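You operate a simulated robot arm through the tools that you are given. There is no shell and no other tool.

Carry out the task below with a simulated robot arm. There is one attempt and no reset: what you move stays moved.

Task
Free the gold disc from the small black clamp and press dots into it on the dark base plate.
Fine: draw the beige slider back first; run the green slider back after; leave the disc on the ring; no waves on it; the blue slider and the discs on the mat stay.

Only the result counts: the job must be done as asked and must still hold three seconds after the hand-in. Knocking over, shifting, dropping, spilling or breaking anything else fails it.

Robot
A 7-joint arm with a two-finger parallel gripper, fixed in place. Base frame: the origin is at the foot of the arm, x ahead of it, y to its left, z up; the work surface is at about z = 885. Lengths are in mm, angles in rad, forces in N, time in s.
With the tool pointing down near the work surface it reaches from about 520 to 960 mm from the base axis. Its first joint turns from -2.897 to 2.897 rad. Payload 3.91 kg.
The tool frame sits at the grasp point between the pads (the TCP): z along the fingers, y along the line on which they close. The tips reach 30 mm beyond it. The gripper opens to 110 mm. The fingers are 20 mm wide and 10 mm thick; the gripper's body (48 by 112 mm) begins 55 mm behind the TCP.
Orientation is that of the tool frame in the base frame, as a unit quaternion [w, x, y, z]. With the fingers straight down and closing along the base's y, the tool's x points along the base's -x, its y along +y and its z along -z.

Tools
- The arm moves only by the tool step_arm. Its argument "commands" is a list of rows, each a list of 7 numbers: the shift along the base's x, y, z in mm, then the turn, a rotation vector about the base's x, y, z in rad, then the finger opening in mm, from 0 to 110. In form: [[x, y, z, ax, ay, az, hand], ...]. A call has 1 to 20 rows; each row shifts and turns the commanded pose from where the row before left it. Rows are played at 5 a second. More than 50 mm and 0.15 rad between two rows, or a gripper value outside its range, and nothing of the call is played. Where a pose cannot be reached the arm comes as near as it can. A force on the tool above 70 N (or 10 N above the force at the start of the call, whichever is more), or a blocked arm, ends the call early, and 0.2 s more pass. Each finger travels about 72 mm/s and halts on what it meets, pressing with about 21 N; the grip force reading is that of the motor and also rises with nothing between the fingers. The clock runs only during rows and for 0.2 s after the last one: add rows that do not move to give the fingers time. It gives the time, the measured TCP pose, the force on the tool (base axes), the opening and the grip force at its end, in the units of the frame above (readings bear some noise), with the torque about the TCP (base axes, N m) and any sound that the robot's microphone picked up.
- Cameras (640 x 400 px; columns grow to the right, rows downward): "scene" is fixed at [218.5, 649.9, 1616.1]; the picture's right is [-0.53, -0.84, 0.00], its down [-0.61, 0.39, -0.69] and it looks along [0.58, -0.37, -0.73] (base axes); focal length 338 px, centre (320, 200). "wrist" rides on the gripper at [72, 17, -103] in the tool frame; the picture's right is [-0.23, 0.97, 0.00], its down [-0.76, -0.18, -0.62] and it looks along [-0.61, -0.14, 0.78] (tool axes); focal length 222 px, centre (320, 200). There is no depth. A picture from a camera that has moved, and an enlarged one, comes with that camera's place and axes in the base frame and with its lens.
- capture(camera): a new picture of that camera. No time passes.
- raise_lower(by): slides the trunk up (or, below 0, down) by that many mm; the arm rides with it, the base frame stays. It gives what a move gives, with no picture.
- close_up(camera, box): a new picture of the part [left, top, right, bottom] of that camera's present view, enlarged. No time passes.
- close_job(): hands the job in; it is judged then, once.

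Places have to be worked out from the pictures, the camera data and where the tool is seen. Open the gripper and draw the arm clear of the work before you hand the job in, unless the task says otherwise.

The tools are called after "Call:" by a JSON object that holds its "op" and its "data". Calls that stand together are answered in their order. step_arm: Moves the arm, as the interface text tells. Its arguments: {"type":"object","properties":{"commands":{"type":"array","items":{"type":"array","items":{"type":"number"}}}},"required":["commands"]} The other tools are called the same way: raise_lower (by) slides the trunk up or down; capture (camera) takes a picture; close_up (camera, box) takes an enlarged picture of a part of a camera's view; close_job () hands the job in.

At the start:

```text
time: 0.0
position: [574.1, 338.6, 1124.0]
orientation: [0.0, 0.0, 1.0, 0.0]
force: [-0.5, 0.0, -0.2]
ft_torque: [-0.02, 0.01, 0.02]
gripper_width: 110.1
finger_force: 0.0
trunk travel left (down, up): [-625.0, 57.0]
```

scene: 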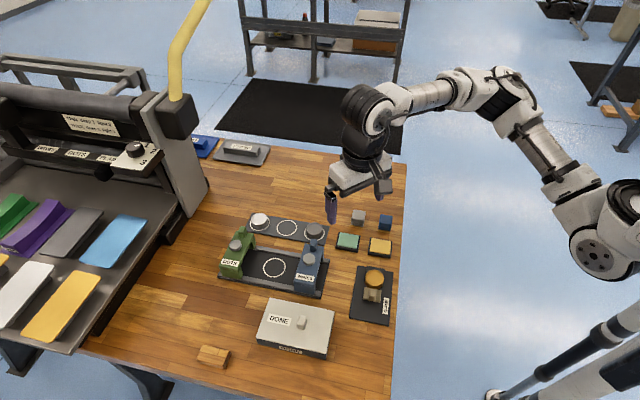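
wrist: 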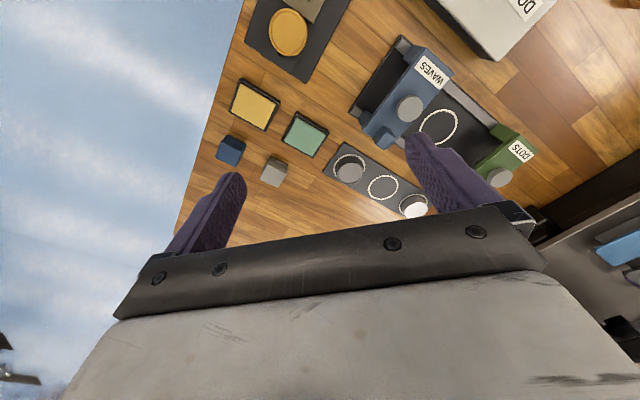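

I start by looking closer at the work area: the base plate with green (DOTS) and blue (WAVES) sliders, the clamp with the gold disc, and the rest.

Call:
{"op": "close_up", "data": {"camera": "scene", "box": [200, 200, 360, 300]}}

Call:
{"op": "close_up", "data": {"camera": "scene", "box": [320, 190, 420, 340]}}

Call:
{"op": "close_up", "data": {"camera": "scene", "box": [180, 280, 360, 390]}}

Call:
{"op": "close_up", "data": {"camera": "wrist", "box": [200, 0, 560, 225]}}

```text
4.00 times, centred on (280, 250) of scene
camera zoom: at [218.5, 649.9, 1616.1], right [-0.53, -0.84, 0.0], down [-0.61, 0.39, -0.69], along [0.58, -0.37, -0.73], focal length 1350 px, centre (480, 0)
```

zoom: 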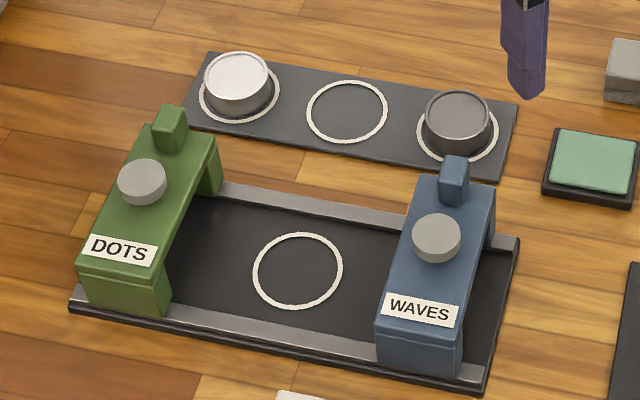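

```text
2.67 times, centred on (370, 265) of scene
camera zoom: at [218.5, 649.9, 1616.1], right [-0.53, -0.84, 0.0], down [-0.61, 0.39, -0.69], along [0.58, -0.37, -0.73], focal length 900 px, centre (187, 27)
```

zoom: 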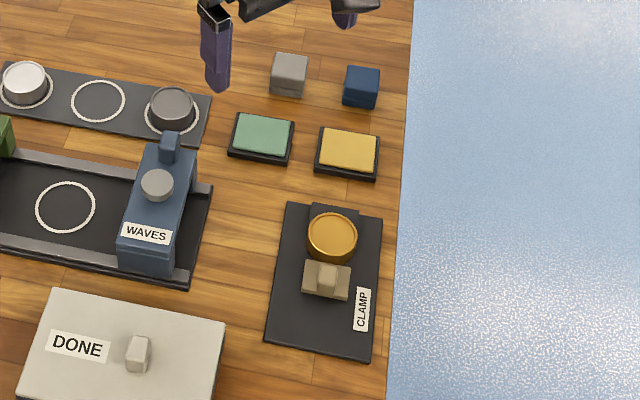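

```text
3.56 times, centred on (270, 335) of scene
camera zoom: at [218.5, 649.9, 1616.1], right [-0.53, -0.84, 0.0], down [-0.61, 0.39, -0.69], along [0.58, -0.37, -0.73], focal length 1200 px, centre (498, -280)
```

zoom: 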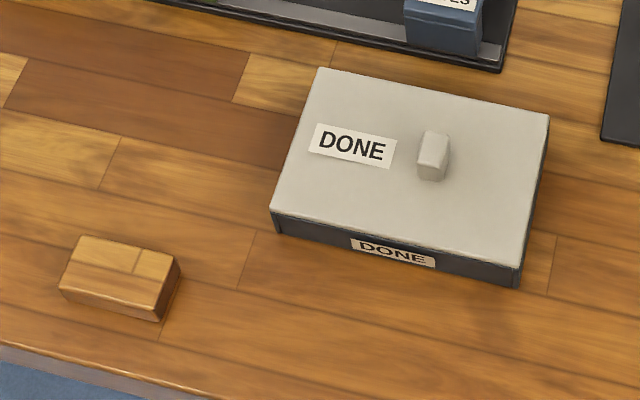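

```text
1.78 times, centred on (380, 112) of wrist
camera zoom: at [502.3, 355.6, 1227.8], right [0.23, 0.97, 0.0], down [0.76, -0.18, 0.62], along [0.61, -0.14, -0.78], focal length 395 px, centre (213, 356)
```

zoom: 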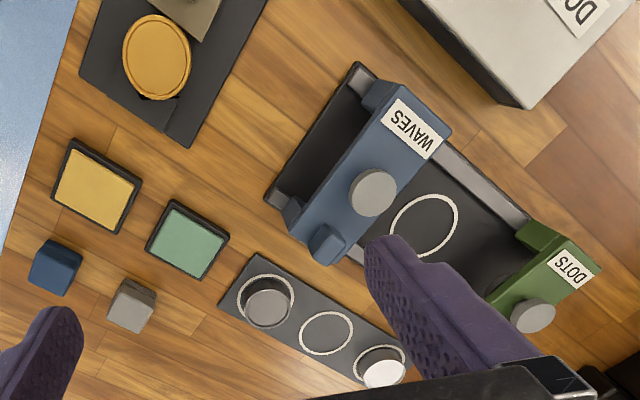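

The gold disc looks to be at about (501, 319, 910), held by a beige slider at about (467, 353). The base plate ring is at about (664, 503), with the plate turned about 45°. I'll move over the clamp to look closely with the wrist camera.

Call:
{"op": "step_arm", "data": {"commands": [[-30, 0, -15, 0, 0, 0, 110], [-30, 0, -15, 0, 0, 0, 110], [-24, 0, -15, 0, 0, 0, 110], [0, 0, -15, 0, 0, 0, 110], [0, 0, 0, 0, 0, 0, 110]]}}

Call:
{"op": "capture", "data": {"camera": "wrist"}}

```text
time: 1.2
position: [490.0, 339.4, 1063.6]
orientation: [0.0, 0.0, 1.0, -0.001]
force: [0.1, 0.1, 0.0]
ft_torque: [0.02, 0.01, 0.01]
gripper_width: 109.8
finger_force: 0.0
trunk travel left (down, up): [-625.0, 57.0]
```

```text
taken
camera wrist: at [419.0, 356.6, 1166.3], right [0.23, 0.97, 0.0], down [0.76, -0.18, 0.62], along [0.61, -0.14, -0.78], focal length 222 px, centre (320, 200)
```

wrist: 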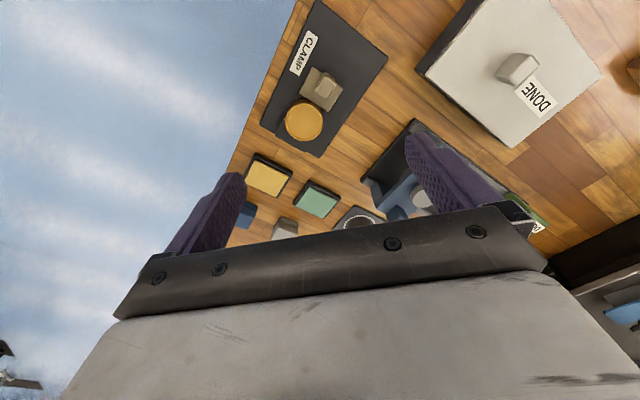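

The disc is confirmed near (501, 319). I'll zoom in on the clamp and on the rest.

Call:
{"op": "close_up", "data": {"camera": "wrist", "box": [240, 0, 400, 160]}}

Call:
{"op": "close_up", "data": {"camera": "scene", "box": [335, 255, 407, 335]}}

```text
2.50 times, centred on (320, 80) of wrist
camera zoom: at [419.0, 356.6, 1166.3], right [0.23, 0.97, 0.0], down [0.76, -0.18, 0.62], along [0.61, -0.14, -0.78], focal length 555 px, centre (320, 500)
```

zoom: 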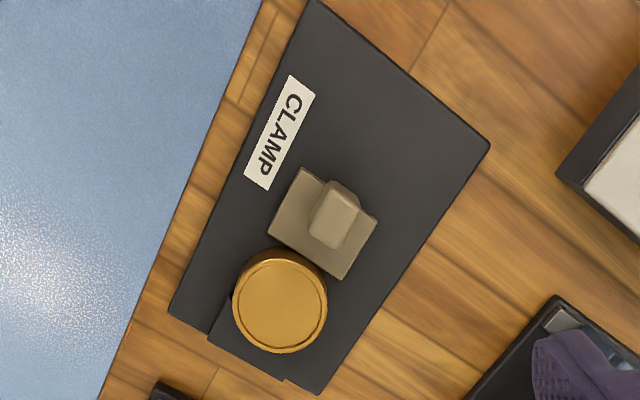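

```text
5.00 times, centred on (371, 295) of scene
camera zoom: at [218.5, 649.9, 1616.1], right [-0.53, -0.84, 0.0], down [-0.61, 0.39, -0.69], along [0.58, -0.37, -0.73], focal length 1688 px, centre (65, -275)
```

zoom: 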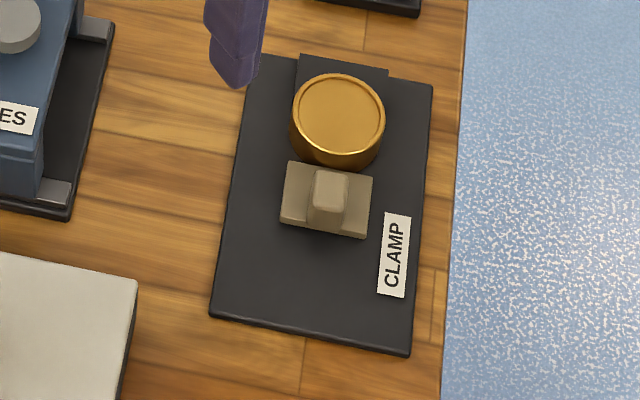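

The beige handle top triangulates to about (469, 352, 925), with the slide axis along (-0.71, 0.70). I'll turn the hand by about 0.79 rad so the fingers close along that axis, centre it over the handle, and look again.

Call:
{"op": "step_arm", "data": {"commands": [[-4, 2, 0, 0, 0, 0.132, 110], [-4, 2, 0, 0, 0, 0.132, 110], [-4, 2, 0, 0, 0, 0.132, 110], [-4, 2, 0, 0, 0, 0.132, 110], [-3, 2, 0, 0, 0, 0.132, 110], [-2, 2, 0, 0, 0, 0.13, 110], [0, 0, 0, 0, 0, 0, 110], [0, 0, 0, 0, 0, 0, 110]]}}

Call:
{"op": "capture", "data": {"camera": "wrist"}}

Call:
{"op": "capture", "data": {"camera": "scene"}}

```text
time: 3.0
position: [467.7, 350.6, 1063.2]
orientation: [0.0, -0.385, 0.923, 0.0]
force: [0.2, 0.4, -0.2]
ft_torque: [-0.01, 0.01, 0.0]
gripper_width: 110.2
finger_force: 0.1
trunk travel left (down, up): [-625.0, 57.0]
```

```text
taken
camera wrist: at [405.9, 311.3, 1167.3], right [-0.53, 0.85, 0.0], down [0.66, 0.42, 0.62], along [0.53, 0.33, -0.78], focal length 222 px, centre (320, 200)
```

wrist: 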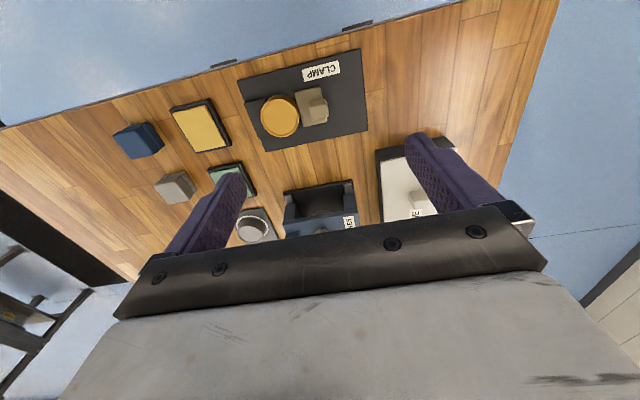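

```text
taken
```

scene: 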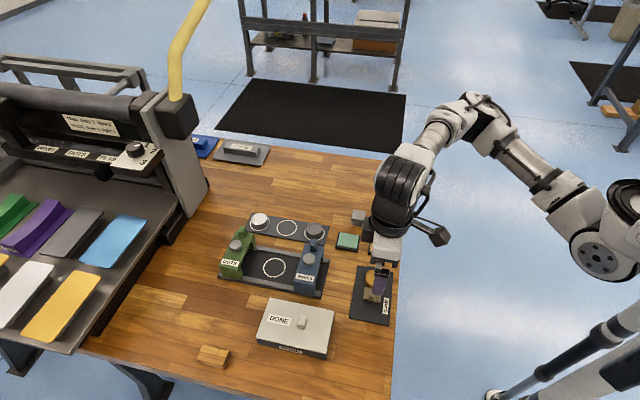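

The hand is turned as planned; I'll zoom in to refine the handle position.

Call:
{"op": "close_up", "data": {"camera": "wrist", "box": [220, 40, 380, 160]}}

```text
3.33 times, centred on (300, 100) of wrist
camera zoom: at [405.9, 311.3, 1167.3], right [-0.53, 0.85, 0.0], down [0.66, 0.42, 0.62], along [0.53, 0.33, -0.78], focal length 740 px, centre (387, 533)
```

zoom: 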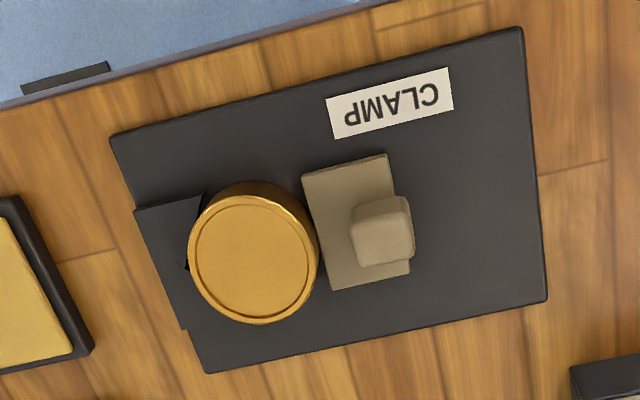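

The gap between handle and disc is only about 11 mm, so I'll grip the handle across the slide direction instead. I'm turning the hand to yaw -45°.

Call:
{"op": "step_arm", "data": {"commands": [[0, 0, 0, 0, 0, -0.143, 110], [0, 0, 0, 0, 0, -0.143, 100], [0, 0, 0, 0, 0, -0.143, 90], [0, 0, 0, 0, 0, -0.143, 80], [0, 0, 0, 0, 0, -0.143, 70], [0, 0, 0, 0, 0, -0.143, 60], [0, 0, 0, 0, 0, -0.143, 50], [0, 0, 0, 0, 0, -0.143, 50], [0, 0, 0, 0, 0, -0.143, 50], [0, 0, 0, 0, 0, -0.143, 50], [0, 0, 0, 0, 0, -0.145, 50], [0, 0, 0, 0, 0, 0, 50], [0, 0, 0, 0, 0, 0, 50]]}}

Call:
{"op": "capture", "data": {"camera": "wrist"}}

Call:
{"op": "capture", "data": {"camera": "scene"}}

```text
time: 5.8
position: [469.6, 350.4, 1062.9]
orientation: [0.0, 0.382, 0.924, 0.001]
force: [0.4, -0.8, -1.2]
ft_torque: [0.02, 0.03, 0.03]
gripper_width: 50.0
finger_force: 0.1
trunk travel left (down, up): [-625.0, 57.0]
```

```text
taken
camera wrist: at [431.1, 413.7, 1167.9], right [0.85, 0.53, 0.0], down [0.41, -0.66, 0.62], along [0.33, -0.53, -0.78], focal length 222 px, centre (320, 200)
```

wrist: 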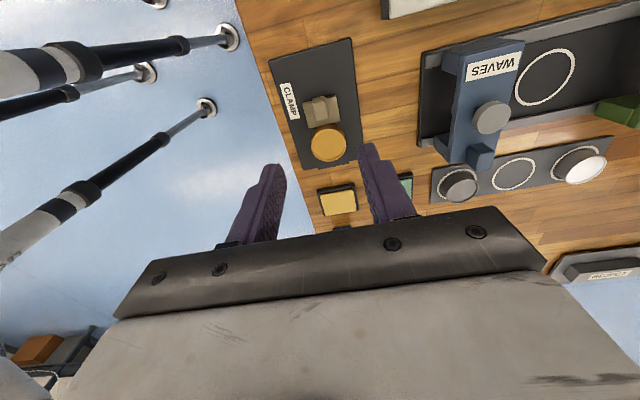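

```text
taken
```

scene: 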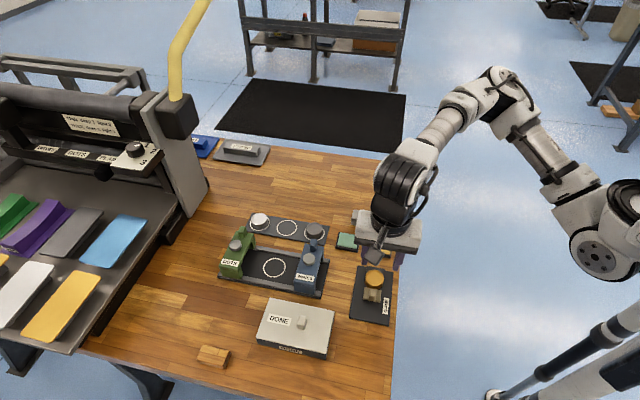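

The pose is good, with the handle estimated at about (469.5, 351.5). I'm descending to just above the handle and then looking.

Call:
{"op": "step_arm", "data": {"commands": [[0, 0.5, -30, 0, 0, 0, 50], [0, 0.5, -30, 0, 0, 0, 50], [0, 0, -30, 0, 0, 0, 50], [0, 0, -13, 0, 0, 0, 50], [0, 0, 0, 0, 0, 0, 50]]}}

Call:
{"op": "capture", "data": {"camera": "wrist"}}

Call:
{"op": "close_up", "data": {"camera": "scene", "box": [335, 235, 415, 335]}}

```text
time: 7.0
position: [469.1, 351.2, 961.4]
orientation: [0.0, 0.383, 0.924, 0.0]
force: [0.1, -0.6, 0.1]
ft_torque: [0.02, 0.0, 0.02]
gripper_width: 50.1
finger_force: 0.1
trunk travel left (down, up): [-625.0, 57.0]
```

```text
taken
camera wrist: at [430.0, 415.6, 1065.5], right [0.85, 0.53, 0.0], down [0.41, -0.66, 0.62], along [0.33, -0.53, -0.78], focal length 222 px, centre (320, 200)
```

wrist: 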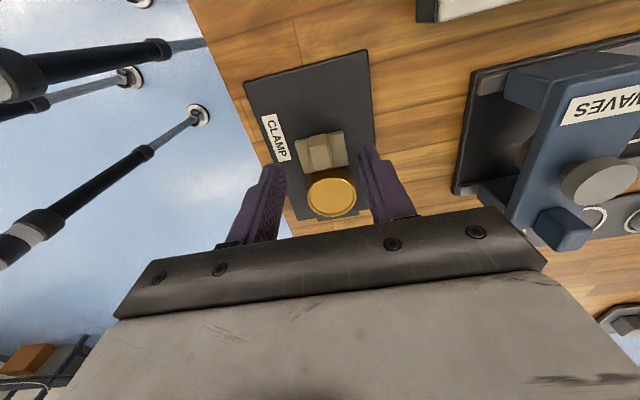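

```text
4.00 times, centred on (375, 285) of scene
camera zoom: at [218.5, 649.9, 1616.1], right [-0.53, -0.84, 0.0], down [-0.61, 0.39, -0.69], along [0.58, -0.37, -0.73], focal length 1350 px, centre (100, -140)
```

zoom: 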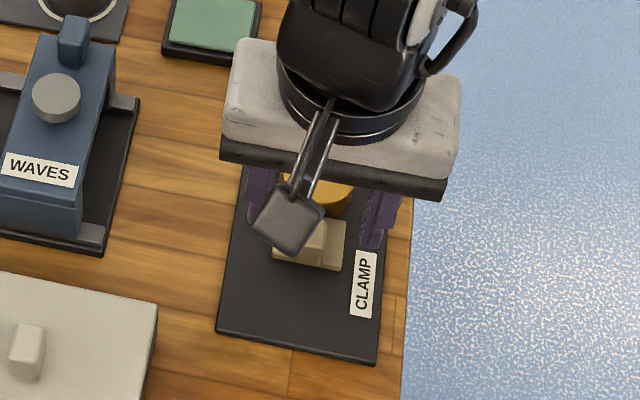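

Zooming into the wrist view to see the handle and fingertip relation.

Call:
{"op": "close_up", "data": {"camera": "wrist", "box": [240, 100, 420, 230]}}

```text
3.08 times, centred on (330, 165) of wrist
camera zoom: at [430.0, 415.6, 1065.5], right [0.85, 0.53, 0.0], down [0.41, -0.66, 0.62], along [0.33, -0.53, -0.78], focal length 684 px, centre (289, 308)
```

zoom: 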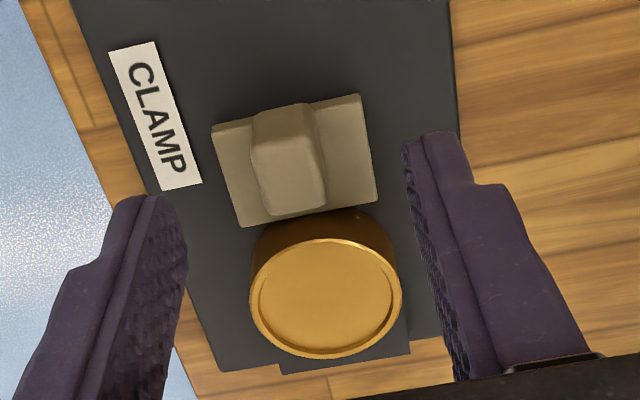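

The handle is centred between the fingers at about (470, 352.8), top at about 925. I'm descending until the tips are near 912 and closing.

Call:
{"op": "step_arm", "data": {"commands": [[0.5, 1, -10, 0, 0, 0, 50], [0, 0, -9, 0, 0, 0, 50], [0, 0, 0, 0, 0, 0, 30], [0, 0, 0, 0, 0, 0, 10], [0, 0, 0, 0, 0, 0, 10], [0, 0, 0, 0, 0, 0, 10]]}}

Call:
{"op": "close_up", "data": {"camera": "wrist", "box": [240, 100, 420, 230]}}

```text
time: 8.4
position: [467.3, 352.6, 941.9]
orientation: [0.0, 0.382, 0.924, 0.0]
force: [-3.5, -2.3, -1.9]
ft_torque: [-0.13, -0.02, -0.18]
gripper_width: 15.6
finger_force: 44.9
trunk travel left (down, up): [-625.0, 57.0]
```

```text
3.08 times, centred on (330, 165) of wrist
camera zoom: at [429.3, 415.8, 1045.5], right [0.85, 0.53, 0.0], down [0.41, -0.66, 0.62], along [0.33, -0.53, -0.78], focal length 684 px, centre (289, 308)
```

zoom: 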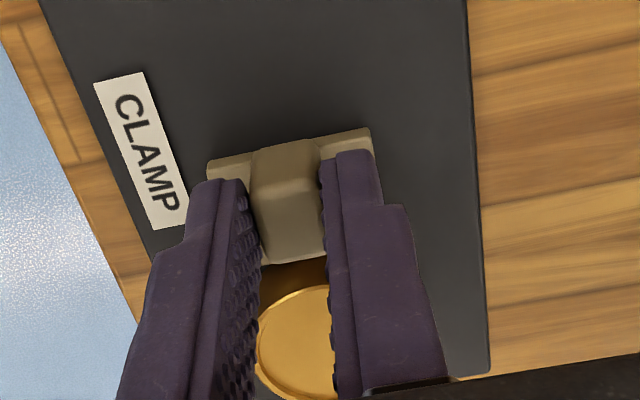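

The handle is gripped (15.6 mm wide). I'm drawing it back along (-0.71, 0.70) in small steps and watching the force.

Call:
{"op": "step_arm", "data": {"commands": [[-3.5, 3.5, 0, 0, 0, 0, 10], [-3.5, 3.5, 0, 0, 0, 0, 10], [-3.5, 3.5, 0, 0, 0, 0, 10], [-3.5, 3.5, 0, 0, 0, 0, 10], [-3.5, 3.5, 0, 0, 0, 0, 10], [0, 0, 0, 0, 0, 0, 10]]}}

Call:
{"op": "capture", "data": {"camera": "wrist"}}

```text
time: 9.8
position: [450.5, 368.1, 941.9]
orientation: [-0.001, 0.382, 0.924, -0.001]
force: [-11.9, -19.3, -21.0]
ft_torque: [-0.99, -0.55, -0.39]
gripper_width: 15.9
finger_force: 45.7
trunk travel left (down, up): [-625.0, 57.0]
```

```text
taken
camera wrist: at [412.7, 432.7, 1045.4], right [0.85, 0.53, 0.0], down [0.42, -0.66, 0.62], along [0.33, -0.53, -0.78], focal length 222 px, centre (320, 200)
```

wrist: 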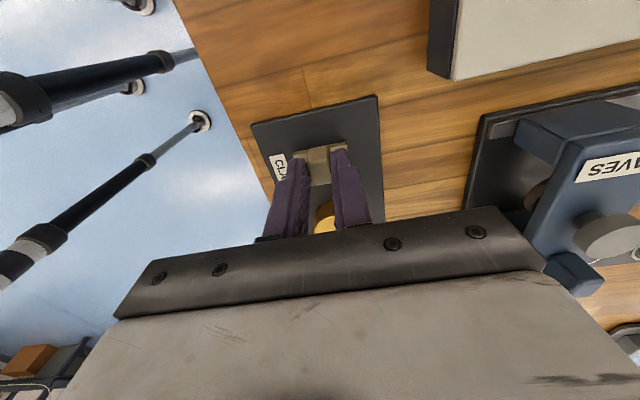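

The slider moved about 23 mm, with some side load building up, so the slide axis is likely turned slightly toward -x. I'll check the picture.

Call:
{"op": "close_up", "data": {"camera": "wrist", "box": [240, 90, 420, 240]}}

Call:
{"op": "close_up", "data": {"camera": "scene", "box": [335, 235, 415, 335]}}

```text
2.67 times, centred on (330, 165) of wrist
camera zoom: at [412.7, 432.7, 1045.4], right [0.85, 0.53, 0.0], down [0.42, -0.66, 0.62], along [0.33, -0.53, -0.78], focal length 592 px, centre (293, 293)
```

zoom: 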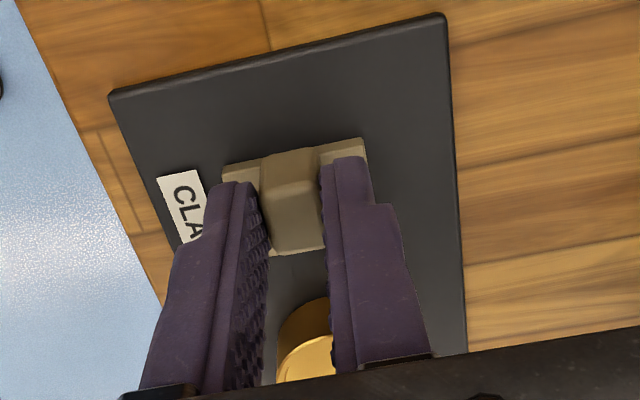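

```text
4.00 times, centred on (375, 285) of scene
camera zoom: at [218.5, 649.9, 1616.1], right [-0.53, -0.84, 0.0], down [-0.61, 0.39, -0.69], along [0.58, -0.37, -0.73], focal length 1350 px, centre (100, -140)
```

zoom: 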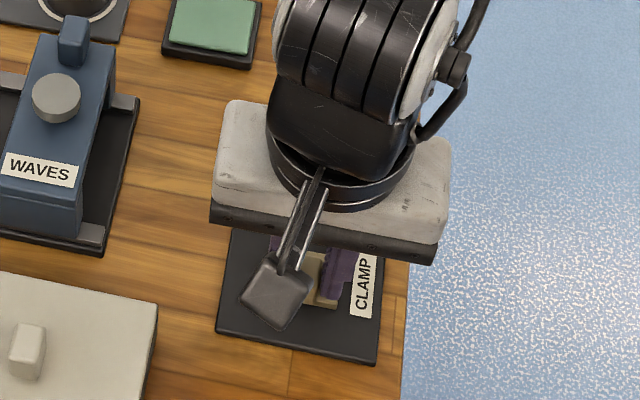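

The disc is clear by about 20 mm now. I'll draw it a bit further with the corrected direction, to relieve the side load and make sure it's fully back.

Call:
{"op": "step_arm", "data": {"commands": [[-3.5, 1.5, 0, 0, 0, 0, 10], [-3.5, 2.5, 0, 0, 0, 0, 10], [-3, 2.7, 0, 0, 0, 0, 10], [0, 0, 0, 0, 0, 0, 10]]}}

```text
time: 10.8
position: [444.8, 376.0, 940.5]
orientation: [0.0, 0.382, 0.924, 0.001]
force: [9.5, -16.0, -10.5]
ft_torque: [-0.4, -0.25, 0.07]
gripper_width: 15.9
finger_force: 45.2
trunk travel left (down, up): [-625.0, 57.0]
```

The slider is now about 32 mm back, and the drag suggests it is near its end of travel. I'm releasing it and rising.

Call:
{"op": "step_arm", "data": {"commands": [[0, 0, 0, 0, 0, 0, 30], [0, 0, 0, 0, 0, 0, 50], [0, 0, 0, 0, 0, 0, 50], [0, 0, 20, 0, 0, 0, 50], [0, 0, 30, 0, 0, 0, 60], [5, -5, 30, 0, 0, 0, 70], [15, -15, 0, 0, 0, 0, 80], [20, -20, 0, 0, 0, 0, 80], [10, -10, 0, 0, 0, 0, 80], [0, 0, 0, 0, 0, 0, 80]]}}

Call:
{"op": "capture", "data": {"camera": "wrist"}}

Call:
{"op": "close_up", "data": {"camera": "scene", "box": [335, 235, 415, 335]}}

```text
time: 13.0
position: [491.7, 326.5, 1022.6]
orientation: [0.0, 0.382, 0.924, -0.001]
force: [1.1, -0.1, 0.0]
ft_torque: [-0.02, -0.04, 0.01]
gripper_width: 79.7
finger_force: 0.0
trunk travel left (down, up): [-625.0, 57.0]
```

```text
taken
camera wrist: at [451.8, 390.3, 1126.8], right [0.85, 0.53, 0.0], down [0.41, -0.66, 0.62], along [0.33, -0.53, -0.78], focal length 222 px, centre (320, 200)
```

wrist: 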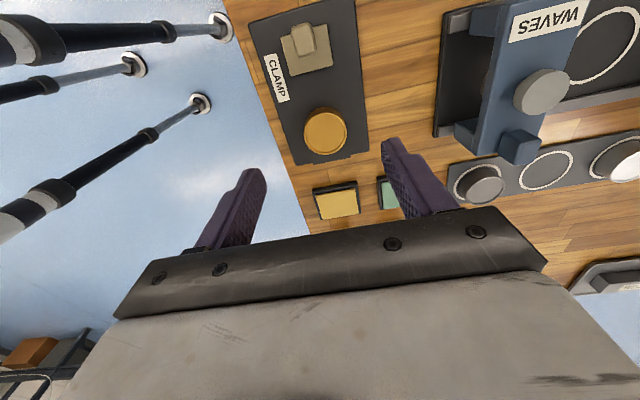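

```text
4.00 times, centred on (375, 285) of scene
camera zoom: at [218.5, 649.9, 1616.1], right [-0.53, -0.84, 0.0], down [-0.61, 0.39, -0.69], along [0.58, -0.37, -0.73], focal length 1350 px, centre (100, -140)
```

zoom: 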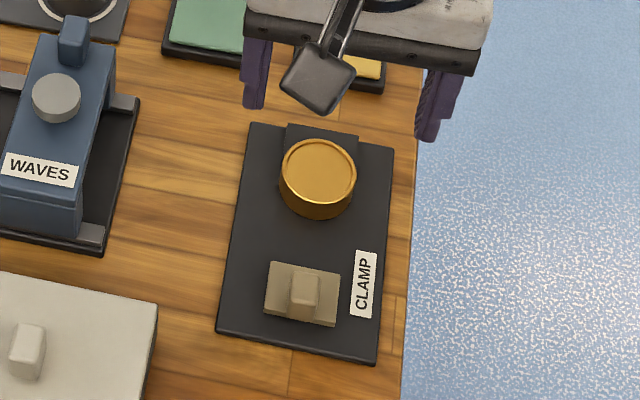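

The slider stayed back and the disc and plate are unmoved. I'll zoom to fix the disc's centre and height.

Call:
{"op": "close_up", "data": {"camera": "wrist", "box": [260, 80, 400, 180]}}

```text
4.00 times, centred on (330, 130) of wrist
camera zoom: at [451.8, 390.3, 1126.8], right [0.85, 0.53, 0.0], down [0.41, -0.66, 0.62], along [0.33, -0.53, -0.78], focal length 888 px, centre (280, 480)
```

zoom: 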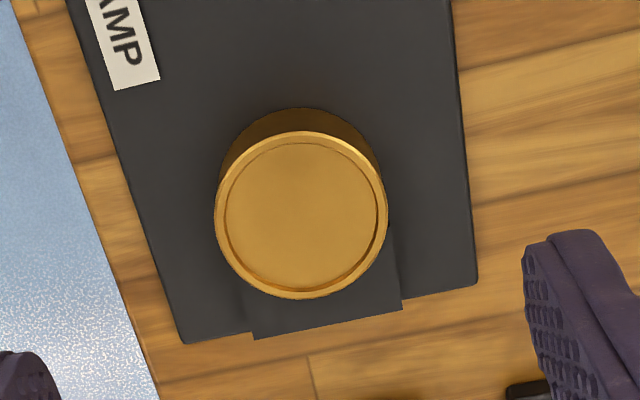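

Disc centre is about (502, 320), diameter about 42 mm, top about 911. I'm moving over it and descending with the fingers straddling it.

Call:
{"op": "step_arm", "data": {"commands": [[10, -6.5, -20, 0, 0, 0, 70], [0, 0, -25, 0, 0, 0, 66], [0, 0, -25, 0, 0, 0, 66], [0, 0, -15, 0, 0, 0, 66], [0, 0, 0, 0, 0, 0, 66]]}}

Call:
{"op": "capture", "data": {"camera": "wrist"}}

Call:
{"op": "close_up", "data": {"camera": "scene", "box": [335, 235, 415, 335]}}

```text
time: 14.2
position: [501.6, 322.2, 936.6]
orientation: [0.0, 0.382, 0.924, 0.0]
force: [0.4, 0.4, -0.1]
ft_torque: [-0.02, 0.0, -0.02]
gripper_width: 65.7
finger_force: 0.1
trunk travel left (down, up): [-625.0, 57.0]
```

```text
taken
camera wrist: at [463.0, 385.7, 1040.6], right [0.85, 0.53, 0.0], down [0.41, -0.66, 0.62], along [0.33, -0.53, -0.78], focal length 222 px, centre (320, 200)
```

wrist: 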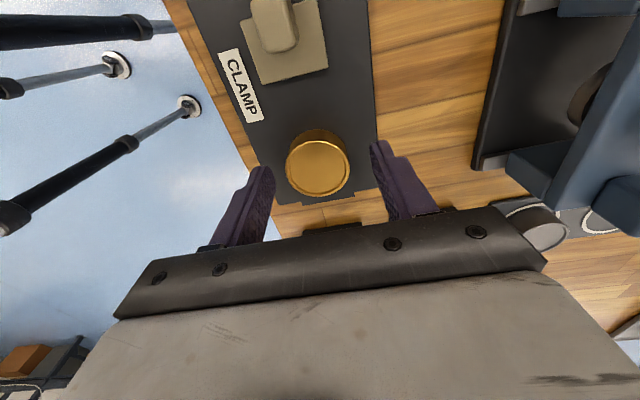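

```text
4.00 times, centred on (375, 285) of scene
camera zoom: at [218.5, 649.9, 1616.1], right [-0.53, -0.84, 0.0], down [-0.61, 0.39, -0.69], along [0.58, -0.37, -0.73], focal length 1350 px, centre (100, -140)
```

zoom: 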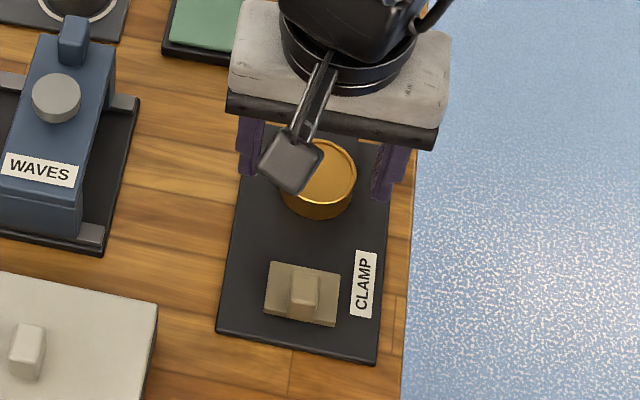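

The disc centre again works out near (502.5, 320). I'm adjusting by (1, -2), lowering to tips near 899, and closing.

Call:
{"op": "step_arm", "data": {"commands": [[1, -2, -4, 0, 0, 0, 66], [0, 0, -3, 0, 0, 0, 66], [0, 0, 0, 0, 0, 0, 56], [0, 0, 0, 0, 0, 0, 46], [0, 0, 0, 0, 0, 0, 38], [0, 0, 0, 0, 0, 0, 38], [0, 0, 0, 0, 0, 0, 38]]}}

Call:
{"op": "capture", "data": {"camera": "wrist"}}

```text
time: 15.8
position: [502.7, 319.1, 931.0]
orientation: [0.001, 0.381, 0.924, 0.0]
force: [-0.9, 0.3, 0.1]
ft_torque: [0.0, 0.05, -0.03]
gripper_width: 42.4
finger_force: 21.4
trunk travel left (down, up): [-625.0, 57.0]
```

```text
taken
camera wrist: at [464.1, 383.0, 1034.6], right [0.85, 0.53, 0.0], down [0.41, -0.66, 0.62], along [0.33, -0.53, -0.78], focal length 222 px, centre (320, 200)
```

wrist: 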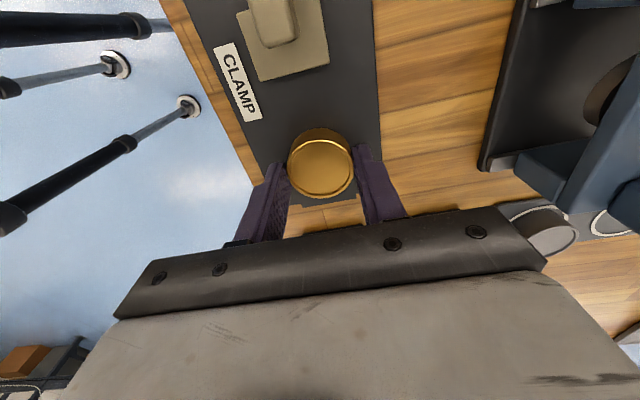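

The disc is gripped at 42.4 mm. I'm easing it 3 mm away from the jaw and lifting gently.

Call:
{"op": "step_arm", "data": {"commands": [[-1, 1, 0, 0, 0, 0, 34], [-1, 1, 2, 0, 0, 0, 34], [0, 0, 8, 0, 0, 0, 34], [0, 0, 15, 0, 0, 0, 34], [0, 0, 25, 0, 0, 0, 34], [0, 0, 0, 0, 0, 0, 34]]}}

Call:
{"op": "capture", "data": {"camera": "wrist"}}

Call:
{"op": "close_up", "data": {"camera": "scene", "box": [335, 235, 415, 335]}}

```text
time: 17.2
position: [502.1, 320.0, 979.8]
orientation: [0.0, 0.381, 0.924, 0.0]
force: [-0.2, -0.2, 0.7]
ft_torque: [0.01, -0.03, 0.03]
gripper_width: 33.9
finger_force: 0.1
trunk travel left (down, up): [-625.0, 57.0]
```

```text
taken
camera wrist: at [463.6, 382.3, 1082.8], right [0.85, 0.53, 0.0], down [0.41, -0.66, 0.62], along [0.33, -0.53, -0.78], focal length 222 px, centre (320, 200)
```

wrist: 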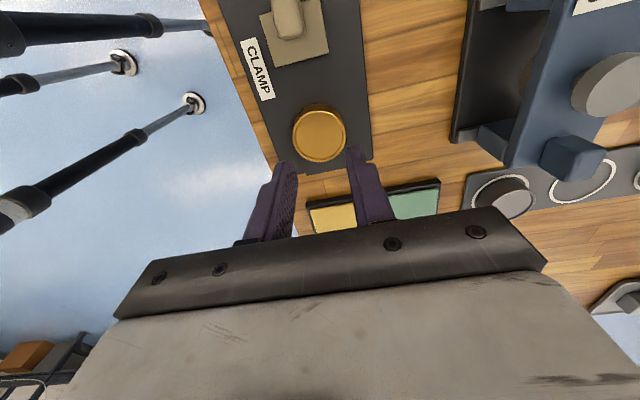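

```text
4.00 times, centred on (375, 285) of scene
camera zoom: at [218.5, 649.9, 1616.1], right [-0.53, -0.84, 0.0], down [-0.61, 0.39, -0.69], along [0.58, -0.37, -0.73], focal length 1350 px, centre (100, -140)
```

zoom: 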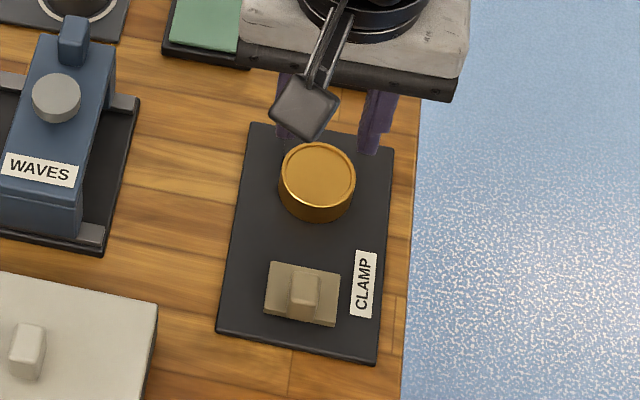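

The grip slipped off, so it was too shallow; the disc is still flat, perhaps shifted 1–2 mm. I'll locate it again before a deeper grip.

Call:
{"op": "close_up", "data": {"camera": "wrist", "box": [260, 80, 400, 180]}}

Call:
{"op": "close_up", "data": {"camera": "scene", "box": [350, 265, 400, 305]}}

```text
4.00 times, centred on (330, 130) of wrist
camera zoom: at [463.6, 382.3, 1082.8], right [0.85, 0.53, 0.0], down [0.41, -0.66, 0.62], along [0.33, -0.53, -0.78], focal length 888 px, centre (280, 480)
```

zoom: 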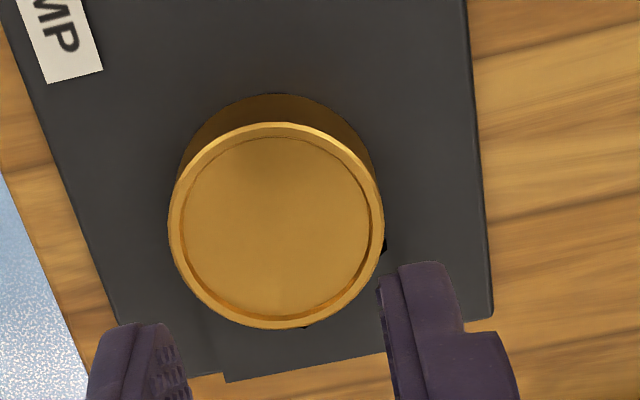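

```text
10.00 times, centred on (375, 285) of scene
camera zoom: at [218.5, 649.9, 1616.1], right [-0.53, -0.84, 0.0], down [-0.61, 0.39, -0.69], along [0.58, -0.37, -0.73], focal length 3376 px, centre (-230, -650)
```

zoom: 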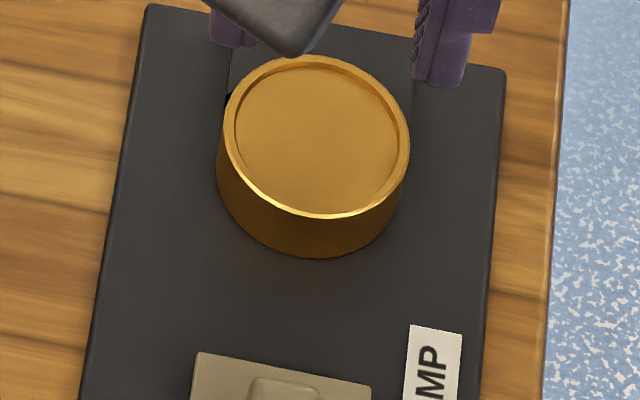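

The disc is about 20 mm tall (roughly 891–911) and centred near (501, 321). I'm opening, descending in small steps to tips near 894, and gripping again.

Call:
{"op": "step_arm", "data": {"commands": [[-1.2, 1, 0, 0, 0, 0, 66], [0, 0, 0, 0, 0, 0, 66], [0, 0, -25, 0, 0, 0, 66], [0, 0, -20, 0, 0, 0, 66], [0, 0, -5, 0, 0, 0, 66], [0, 0, -3, 0, 0, 0, 66], [0, 0, -2, 0, 0, 0, 66], [0, 0, 0, 0, 0, 0, 66]]}}

Call:
{"op": "close_up", "data": {"camera": "wrist", "box": [230, 100, 430, 230]}}

```text
time: 19.0
position: [499.4, 320.1, 924.4]
orientation: [0.0, 0.382, 0.924, 0.0]
force: [-0.2, 0.4, -0.2]
ft_torque: [0.02, 0.04, -0.01]
gripper_width: 66.0
finger_force: 0.0
trunk travel left (down, up): [-625.0, 57.0]
```

```text
3.08 times, centred on (330, 165) of wrist
camera zoom: at [461.2, 384.0, 1027.4], right [0.85, 0.53, 0.0], down [0.41, -0.66, 0.62], along [0.33, -0.53, -0.78], focal length 684 px, centre (289, 308)
```

zoom: 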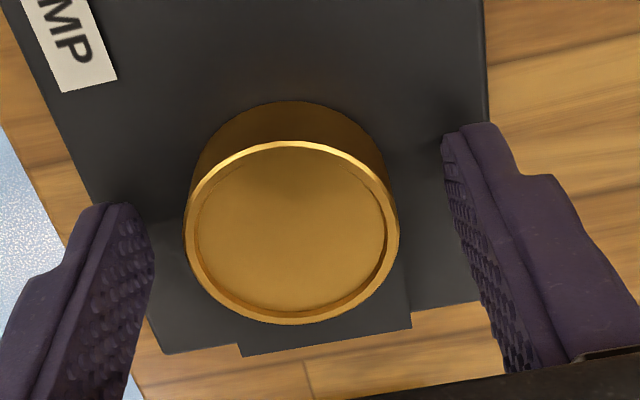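

The disc is centred about 2 mm from the tool along the closing line; I'm correcting that and closing.

Call:
{"op": "step_arm", "data": {"commands": [[1.3, 1.3, 0, 0, 0, 0, 66], [0, 0, 0, 0, 0, 0, 54], [0, 0, 0, 0, 0, 0, 44], [0, 0, 0, 0, 0, 0, 36], [0, 0, 0, 0, 0, 0, 30], [0, 0, 0, 0, 0, 0, 30], [0, 0, 0, 0, 0, 0, 30]]}}

Call:
{"op": "step_arm", "data": {"commands": [[0, 0, 2, 0, 0, 0, 30], [0, 0, 4, 0, 0, 0, 30], [0, 0, 6, 0, 0, 0, 30], [0, 0, 0, 0, 0, 0, 30]]}}

Call:
{"op": "capture", "data": {"camera": "wrist"}}

Call:
{"op": "close_up", "data": {"camera": "scene", "box": [335, 235, 415, 335]}}

```text
time: 20.6
position: [501.6, 321.8, 923.9]
orientation: [0.0, 0.382, 0.924, 0.0]
force: [0.0, 1.0, -0.2]
ft_torque: [-0.01, 0.0, 0.02]
gripper_width: 42.8
finger_force: 21.1
trunk travel left (down, up): [-625.0, 57.0]
```

```text
time: 21.6
position: [501.3, 321.4, 936.8]
orientation: [0.0, 0.382, 0.924, 0.0]
force: [-0.4, 0.0, -1.1]
ft_torque: [0.03, -0.02, -0.02]
gripper_width: 42.7
finger_force: 21.1
trunk travel left (down, up): [-625.0, 57.0]
```

```text
taken
camera wrist: at [461.9, 385.0, 1041.1], right [0.85, 0.53, 0.0], down [0.41, -0.66, 0.62], along [0.33, -0.53, -0.78], focal length 222 px, centre (320, 200)
```

wrist: 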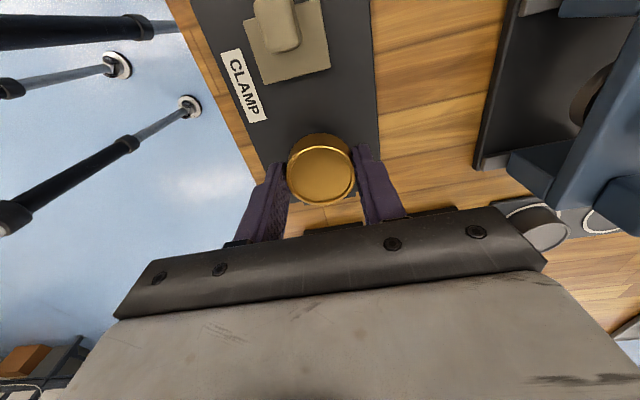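

```text
4.00 times, centred on (375, 285) of scene
camera zoom: at [218.5, 649.9, 1616.1], right [-0.53, -0.84, 0.0], down [-0.61, 0.39, -0.69], along [0.58, -0.37, -0.73], focal length 1350 px, centre (100, -140)
```

zoom: 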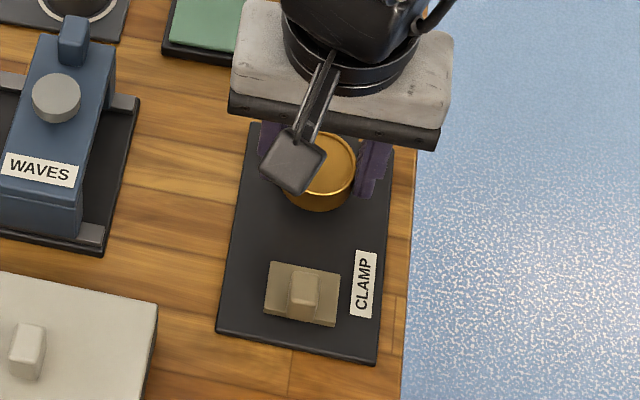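

The disc is held firmly (42.7 mm) and lifted. I'm raising it well clear and carrying it toward the ring near (663, 503), keeping this yaw since the gap between the sliders is about 130 mm.

Call:
{"op": "step_arm", "data": {"commands": [[0, 0, 20, 0, 0, 0, 30], [0, 0, 30, 0, 0, 0, 30], [0, 0, 35, 0, 0, 0, 30], [0, 0, 35, 0, 0, 0, 30], [15, 16, 5, 0, 0, 0, 30], [20, 22, 0, 0, 0, 0, 30], [20, 22, 0, 0, 0, 0, 30], [20, 22, 0, 0, 0, 0, 30], [20, 22, 0, 0, 0, 0, 30], [20, 22, 0, 0, 0, 0, 30], [20, 22, 0, 0, 0, 0, 30], [15, 18, 0, 0, 0, 0, 30], [11, 15, 0, 0, 0, 0, 30], [0, 0, 0, 0, 0, 0, 30], [0, 0, 0, 0, 0, 0, 30]]}}

Call:
{"op": "capture", "data": {"camera": "wrist"}}

Call:
{"op": "capture", "data": {"camera": "scene"}}

```text
time: 24.8
position: [663.7, 502.3, 1060.5]
orientation: [0.001, 0.382, 0.924, 0.0]
force: [0.4, -0.1, -0.5]
ft_torque: [0.02, 0.0, -0.01]
gripper_width: 42.5
finger_force: 21.2
trunk travel left (down, up): [-625.0, 57.0]
```

```text
taken
camera wrist: at [624.8, 565.4, 1164.2], right [0.85, 0.53, 0.0], down [0.41, -0.66, 0.62], along [0.33, -0.53, -0.78], focal length 222 px, centre (320, 200)
```

wrist: 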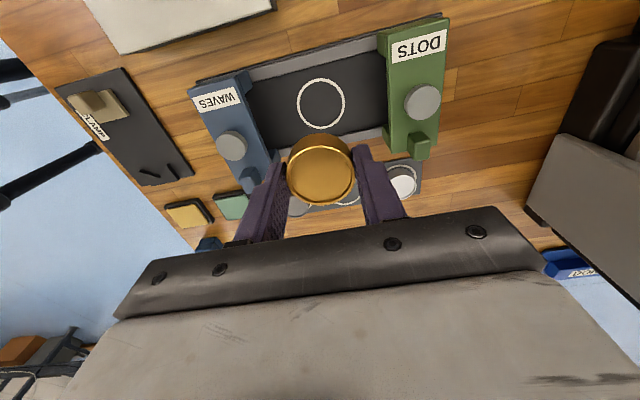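

```text
taken
```

scene: 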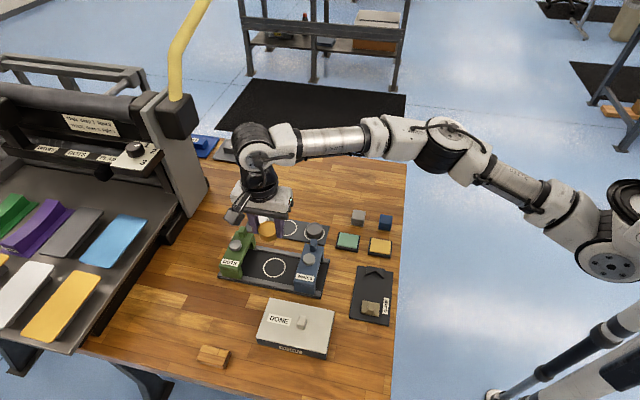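

A clear view of the plate. I'm zooming to fix the ring centre and the green slider's handle and button.

Call:
{"op": "close_up", "data": {"camera": "wrist", "box": [180, 10, 460, 200]}}

Call:
{"op": "close_up", "data": {"camera": "scene", "box": [210, 210, 340, 300]}}

```text
2.11 times, centred on (320, 105) of wrist
camera zoom: at [624.8, 565.4, 1164.2], right [0.85, 0.53, 0.0], down [0.41, -0.66, 0.62], along [0.33, -0.53, -0.78], focal length 468 px, centre (320, 400)
```

zoom: 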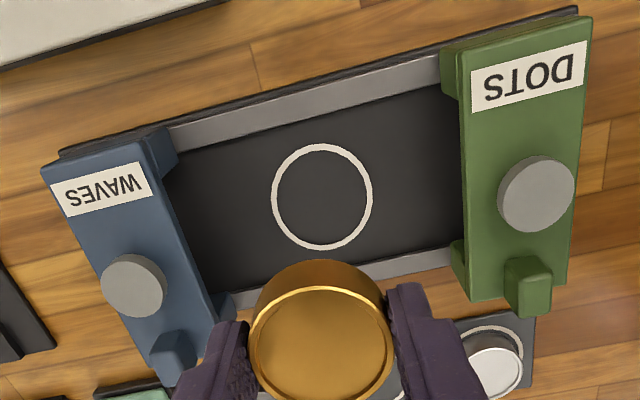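

```text
4.44 times, centred on (275, 255) of scene
camera zoom: at [218.5, 649.9, 1616.1], right [-0.53, -0.84, 0.0], down [-0.61, 0.39, -0.69], along [0.58, -0.37, -0.73], focal length 1500 px, centre (520, -44)
```

zoom: 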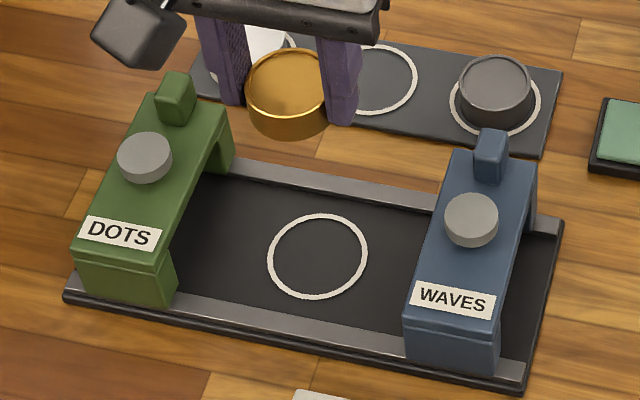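

The ring centre works out at about (665, 502.8), with the plate inside at about z 890. I'm descending with the disc to just above it.

Call:
{"op": "step_arm", "data": {"commands": [[1.5, -0.5, -25, 0, 0, 0, 30], [0, 0, -30, 0, 0, 0, 30], [0, 0, -30, 0, 0, 0, 30], [0, 0, -25, 0, 0, 0, 30], [0, 0, -13, 0, 0, 0, 30], [0, 0, 0, 0, 0, 0, 30]]}}

Call:
{"op": "capture", "data": {"camera": "wrist"}}

Call:
{"op": "close_up", "data": {"camera": "scene", "box": [210, 210, 340, 300]}}

```text
time: 26.2
position: [664.6, 503.8, 939.3]
orientation: [0.0, 0.382, 0.924, -0.001]
force: [-0.5, 0.3, -0.4]
ft_torque: [0.01, -0.06, -0.02]
gripper_width: 42.4
finger_force: 20.5
trunk travel left (down, up): [-625.0, 57.0]
```

```text
taken
camera wrist: at [625.4, 568.0, 1042.7], right [0.85, 0.53, 0.0], down [0.41, -0.66, 0.62], along [0.33, -0.53, -0.78], focal length 222 px, centre (320, 200)
```

wrist: 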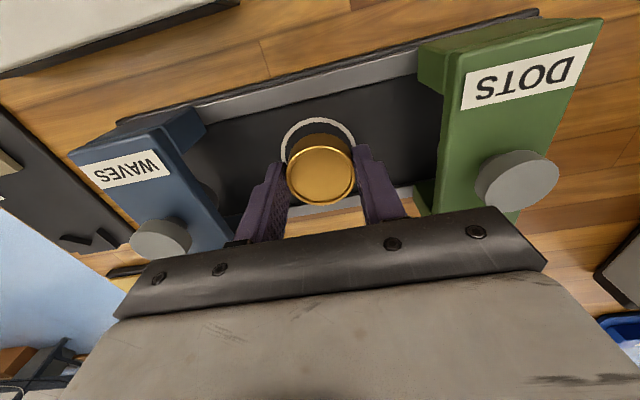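

```text
4.44 times, centred on (275, 255) of scene
camera zoom: at [218.5, 649.9, 1616.1], right [-0.53, -0.84, 0.0], down [-0.61, 0.39, -0.69], along [0.58, -0.37, -0.73], focal length 1500 px, centre (520, -44)
```

zoom: 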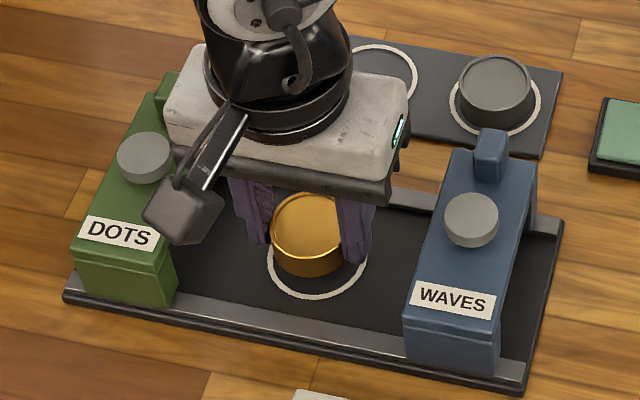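

The disc hovers over the ring. I'm lowering it in small steps until contact.

Call:
{"op": "step_arm", "data": {"commands": [[0.2, -0.6, -5, 0, 0, 0, 30], [0, 0, -4, 0, 0, 0, 30], [0, 0, -3, 0, 0, 0, 30], [0, 0, -1, 0, 0, 0, 30], [0, 0, 0, 0, 0, 0, 30]]}}

Call:
{"op": "close_up", "data": {"camera": "wrist", "box": [230, 90, 430, 220]}}

Call:
{"op": "close_up", "data": {"camera": "scene", "box": [240, 235, 310, 285]}}

```text
time: 27.4
position: [665.2, 501.9, 927.2]
orientation: [0.0, 0.382, 0.924, 0.0]
force: [0.5, 1.2, -0.2]
ft_torque: [0.0, -0.02, 0.01]
gripper_width: 42.3
finger_force: 20.5
trunk travel left (down, up): [-625.0, 57.0]
```

```text
3.08 times, centred on (330, 155) of wrist
camera zoom: at [625.9, 566.6, 1030.0], right [0.85, 0.53, 0.0], down [0.41, -0.66, 0.62], along [0.33, -0.53, -0.78], focal length 684 px, centre (289, 338)
```

zoom: 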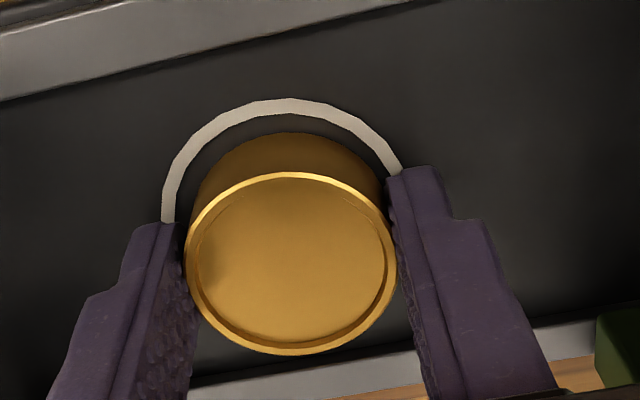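

```text
8.00 times, centred on (275, 260) of scene
camera zoom: at [218.5, 649.9, 1616.1], right [-0.53, -0.84, 0.0], down [-0.61, 0.39, -0.69], along [0.58, -0.37, -0.73], focal length 2700 px, centre (680, -280)
```

zoom: 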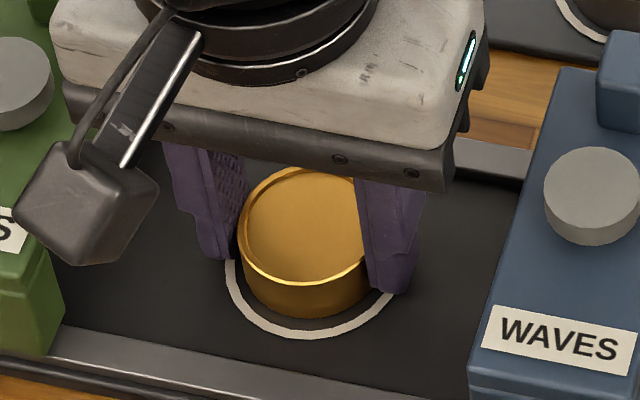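

It looks well centred in the ring. I'm lowering the last millimetres.

Call:
{"op": "step_arm", "data": {"commands": [[0, 0, -1, 0, 0, 0, 30], [0, 0, -1, 0, 0, 0, 30], [0, 0, 0, 0, 0, 0, 30]]}}

Call:
{"op": "step_arm", "data": {"commands": [[0, 0, -1, 0, 0, 0, 30], [0, 0, 0, 0, 0, 0, 30]]}}

```text
time: 28.2
position: [663.6, 502.8, 926.1]
orientation: [0.0, 0.381, 0.924, 0.0]
force: [0.4, -0.8, 6.4]
ft_torque: [-0.07, 0.03, 0.02]
gripper_width: 42.4
finger_force: 20.6
trunk travel left (down, up): [-625.0, 57.0]
```

```text
time: 28.8
position: [664.7, 502.7, 925.3]
orientation: [0.001, 0.382, 0.924, 0.002]
force: [5.4, 0.5, 14.4]
ft_torque: [0.0, -0.09, 0.03]
gripper_width: 42.6
finger_force: 20.6
trunk travel left (down, up): [-625.0, 57.0]
```

Contact is confirmed (14 N up). I'm releasing and rising straight up.

Call:
{"op": "step_arm", "data": {"commands": [[0, 0, 1.2, 0, 0, 0, 30], [0, 0, 0, 0, 0, 0, 44], [0, 0, 0, 0, 0, 0, 54], [0, 0, 0, 0, 0, 0, 62], [0, 0, 0, 0, 0, 0, 62], [0, 0, 15, 0, 0, 0, 62], [0, 0, 25, 0, 0, 0, 62], [0, 0, 30, 0, 0, 0, 62], [0, 0, 35, 0, 0, 0, 62], [0, 0, 30, 0, 0, 0, 62], [0, 0, 0, 0, 0, 0, 62]]}}

Call:
{"op": "capture", "data": {"camera": "wrist"}}

Call:
{"op": "close_up", "data": {"camera": "scene", "box": [210, 210, 340, 300]}}

```text
time: 31.2
position: [664.6, 502.0, 1059.2]
orientation: [0.0, 0.382, 0.924, 0.001]
force: [0.1, -0.6, 0.4]
ft_torque: [0.04, 0.01, 0.0]
gripper_width: 62.0
finger_force: 0.0
trunk travel left (down, up): [-625.0, 57.0]
```

```text
taken
camera wrist: at [626.1, 566.1, 1162.4], right [0.85, 0.53, 0.0], down [0.41, -0.66, 0.62], along [0.33, -0.53, -0.78], focal length 222 px, centre (320, 200)
```

wrist: 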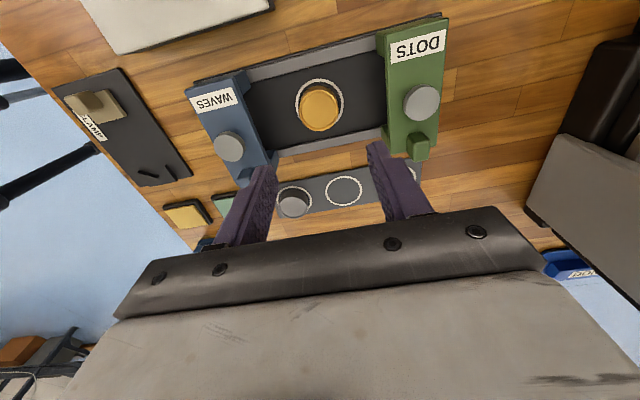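

```text
4.44 times, centred on (275, 255) of scene
camera zoom: at [218.5, 649.9, 1616.1], right [-0.53, -0.84, 0.0], down [-0.61, 0.39, -0.69], along [0.58, -0.37, -0.73], focal length 1500 px, centre (520, -44)
```

zoom: 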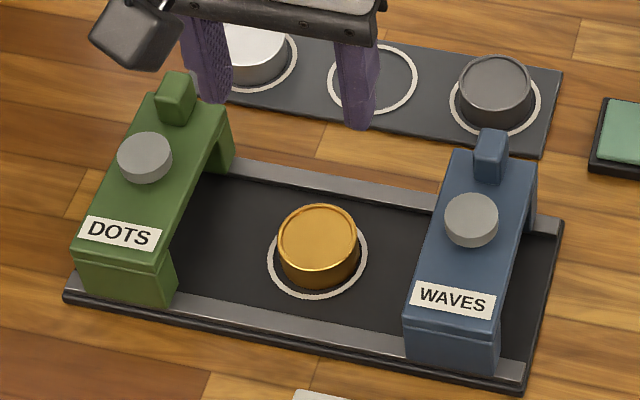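

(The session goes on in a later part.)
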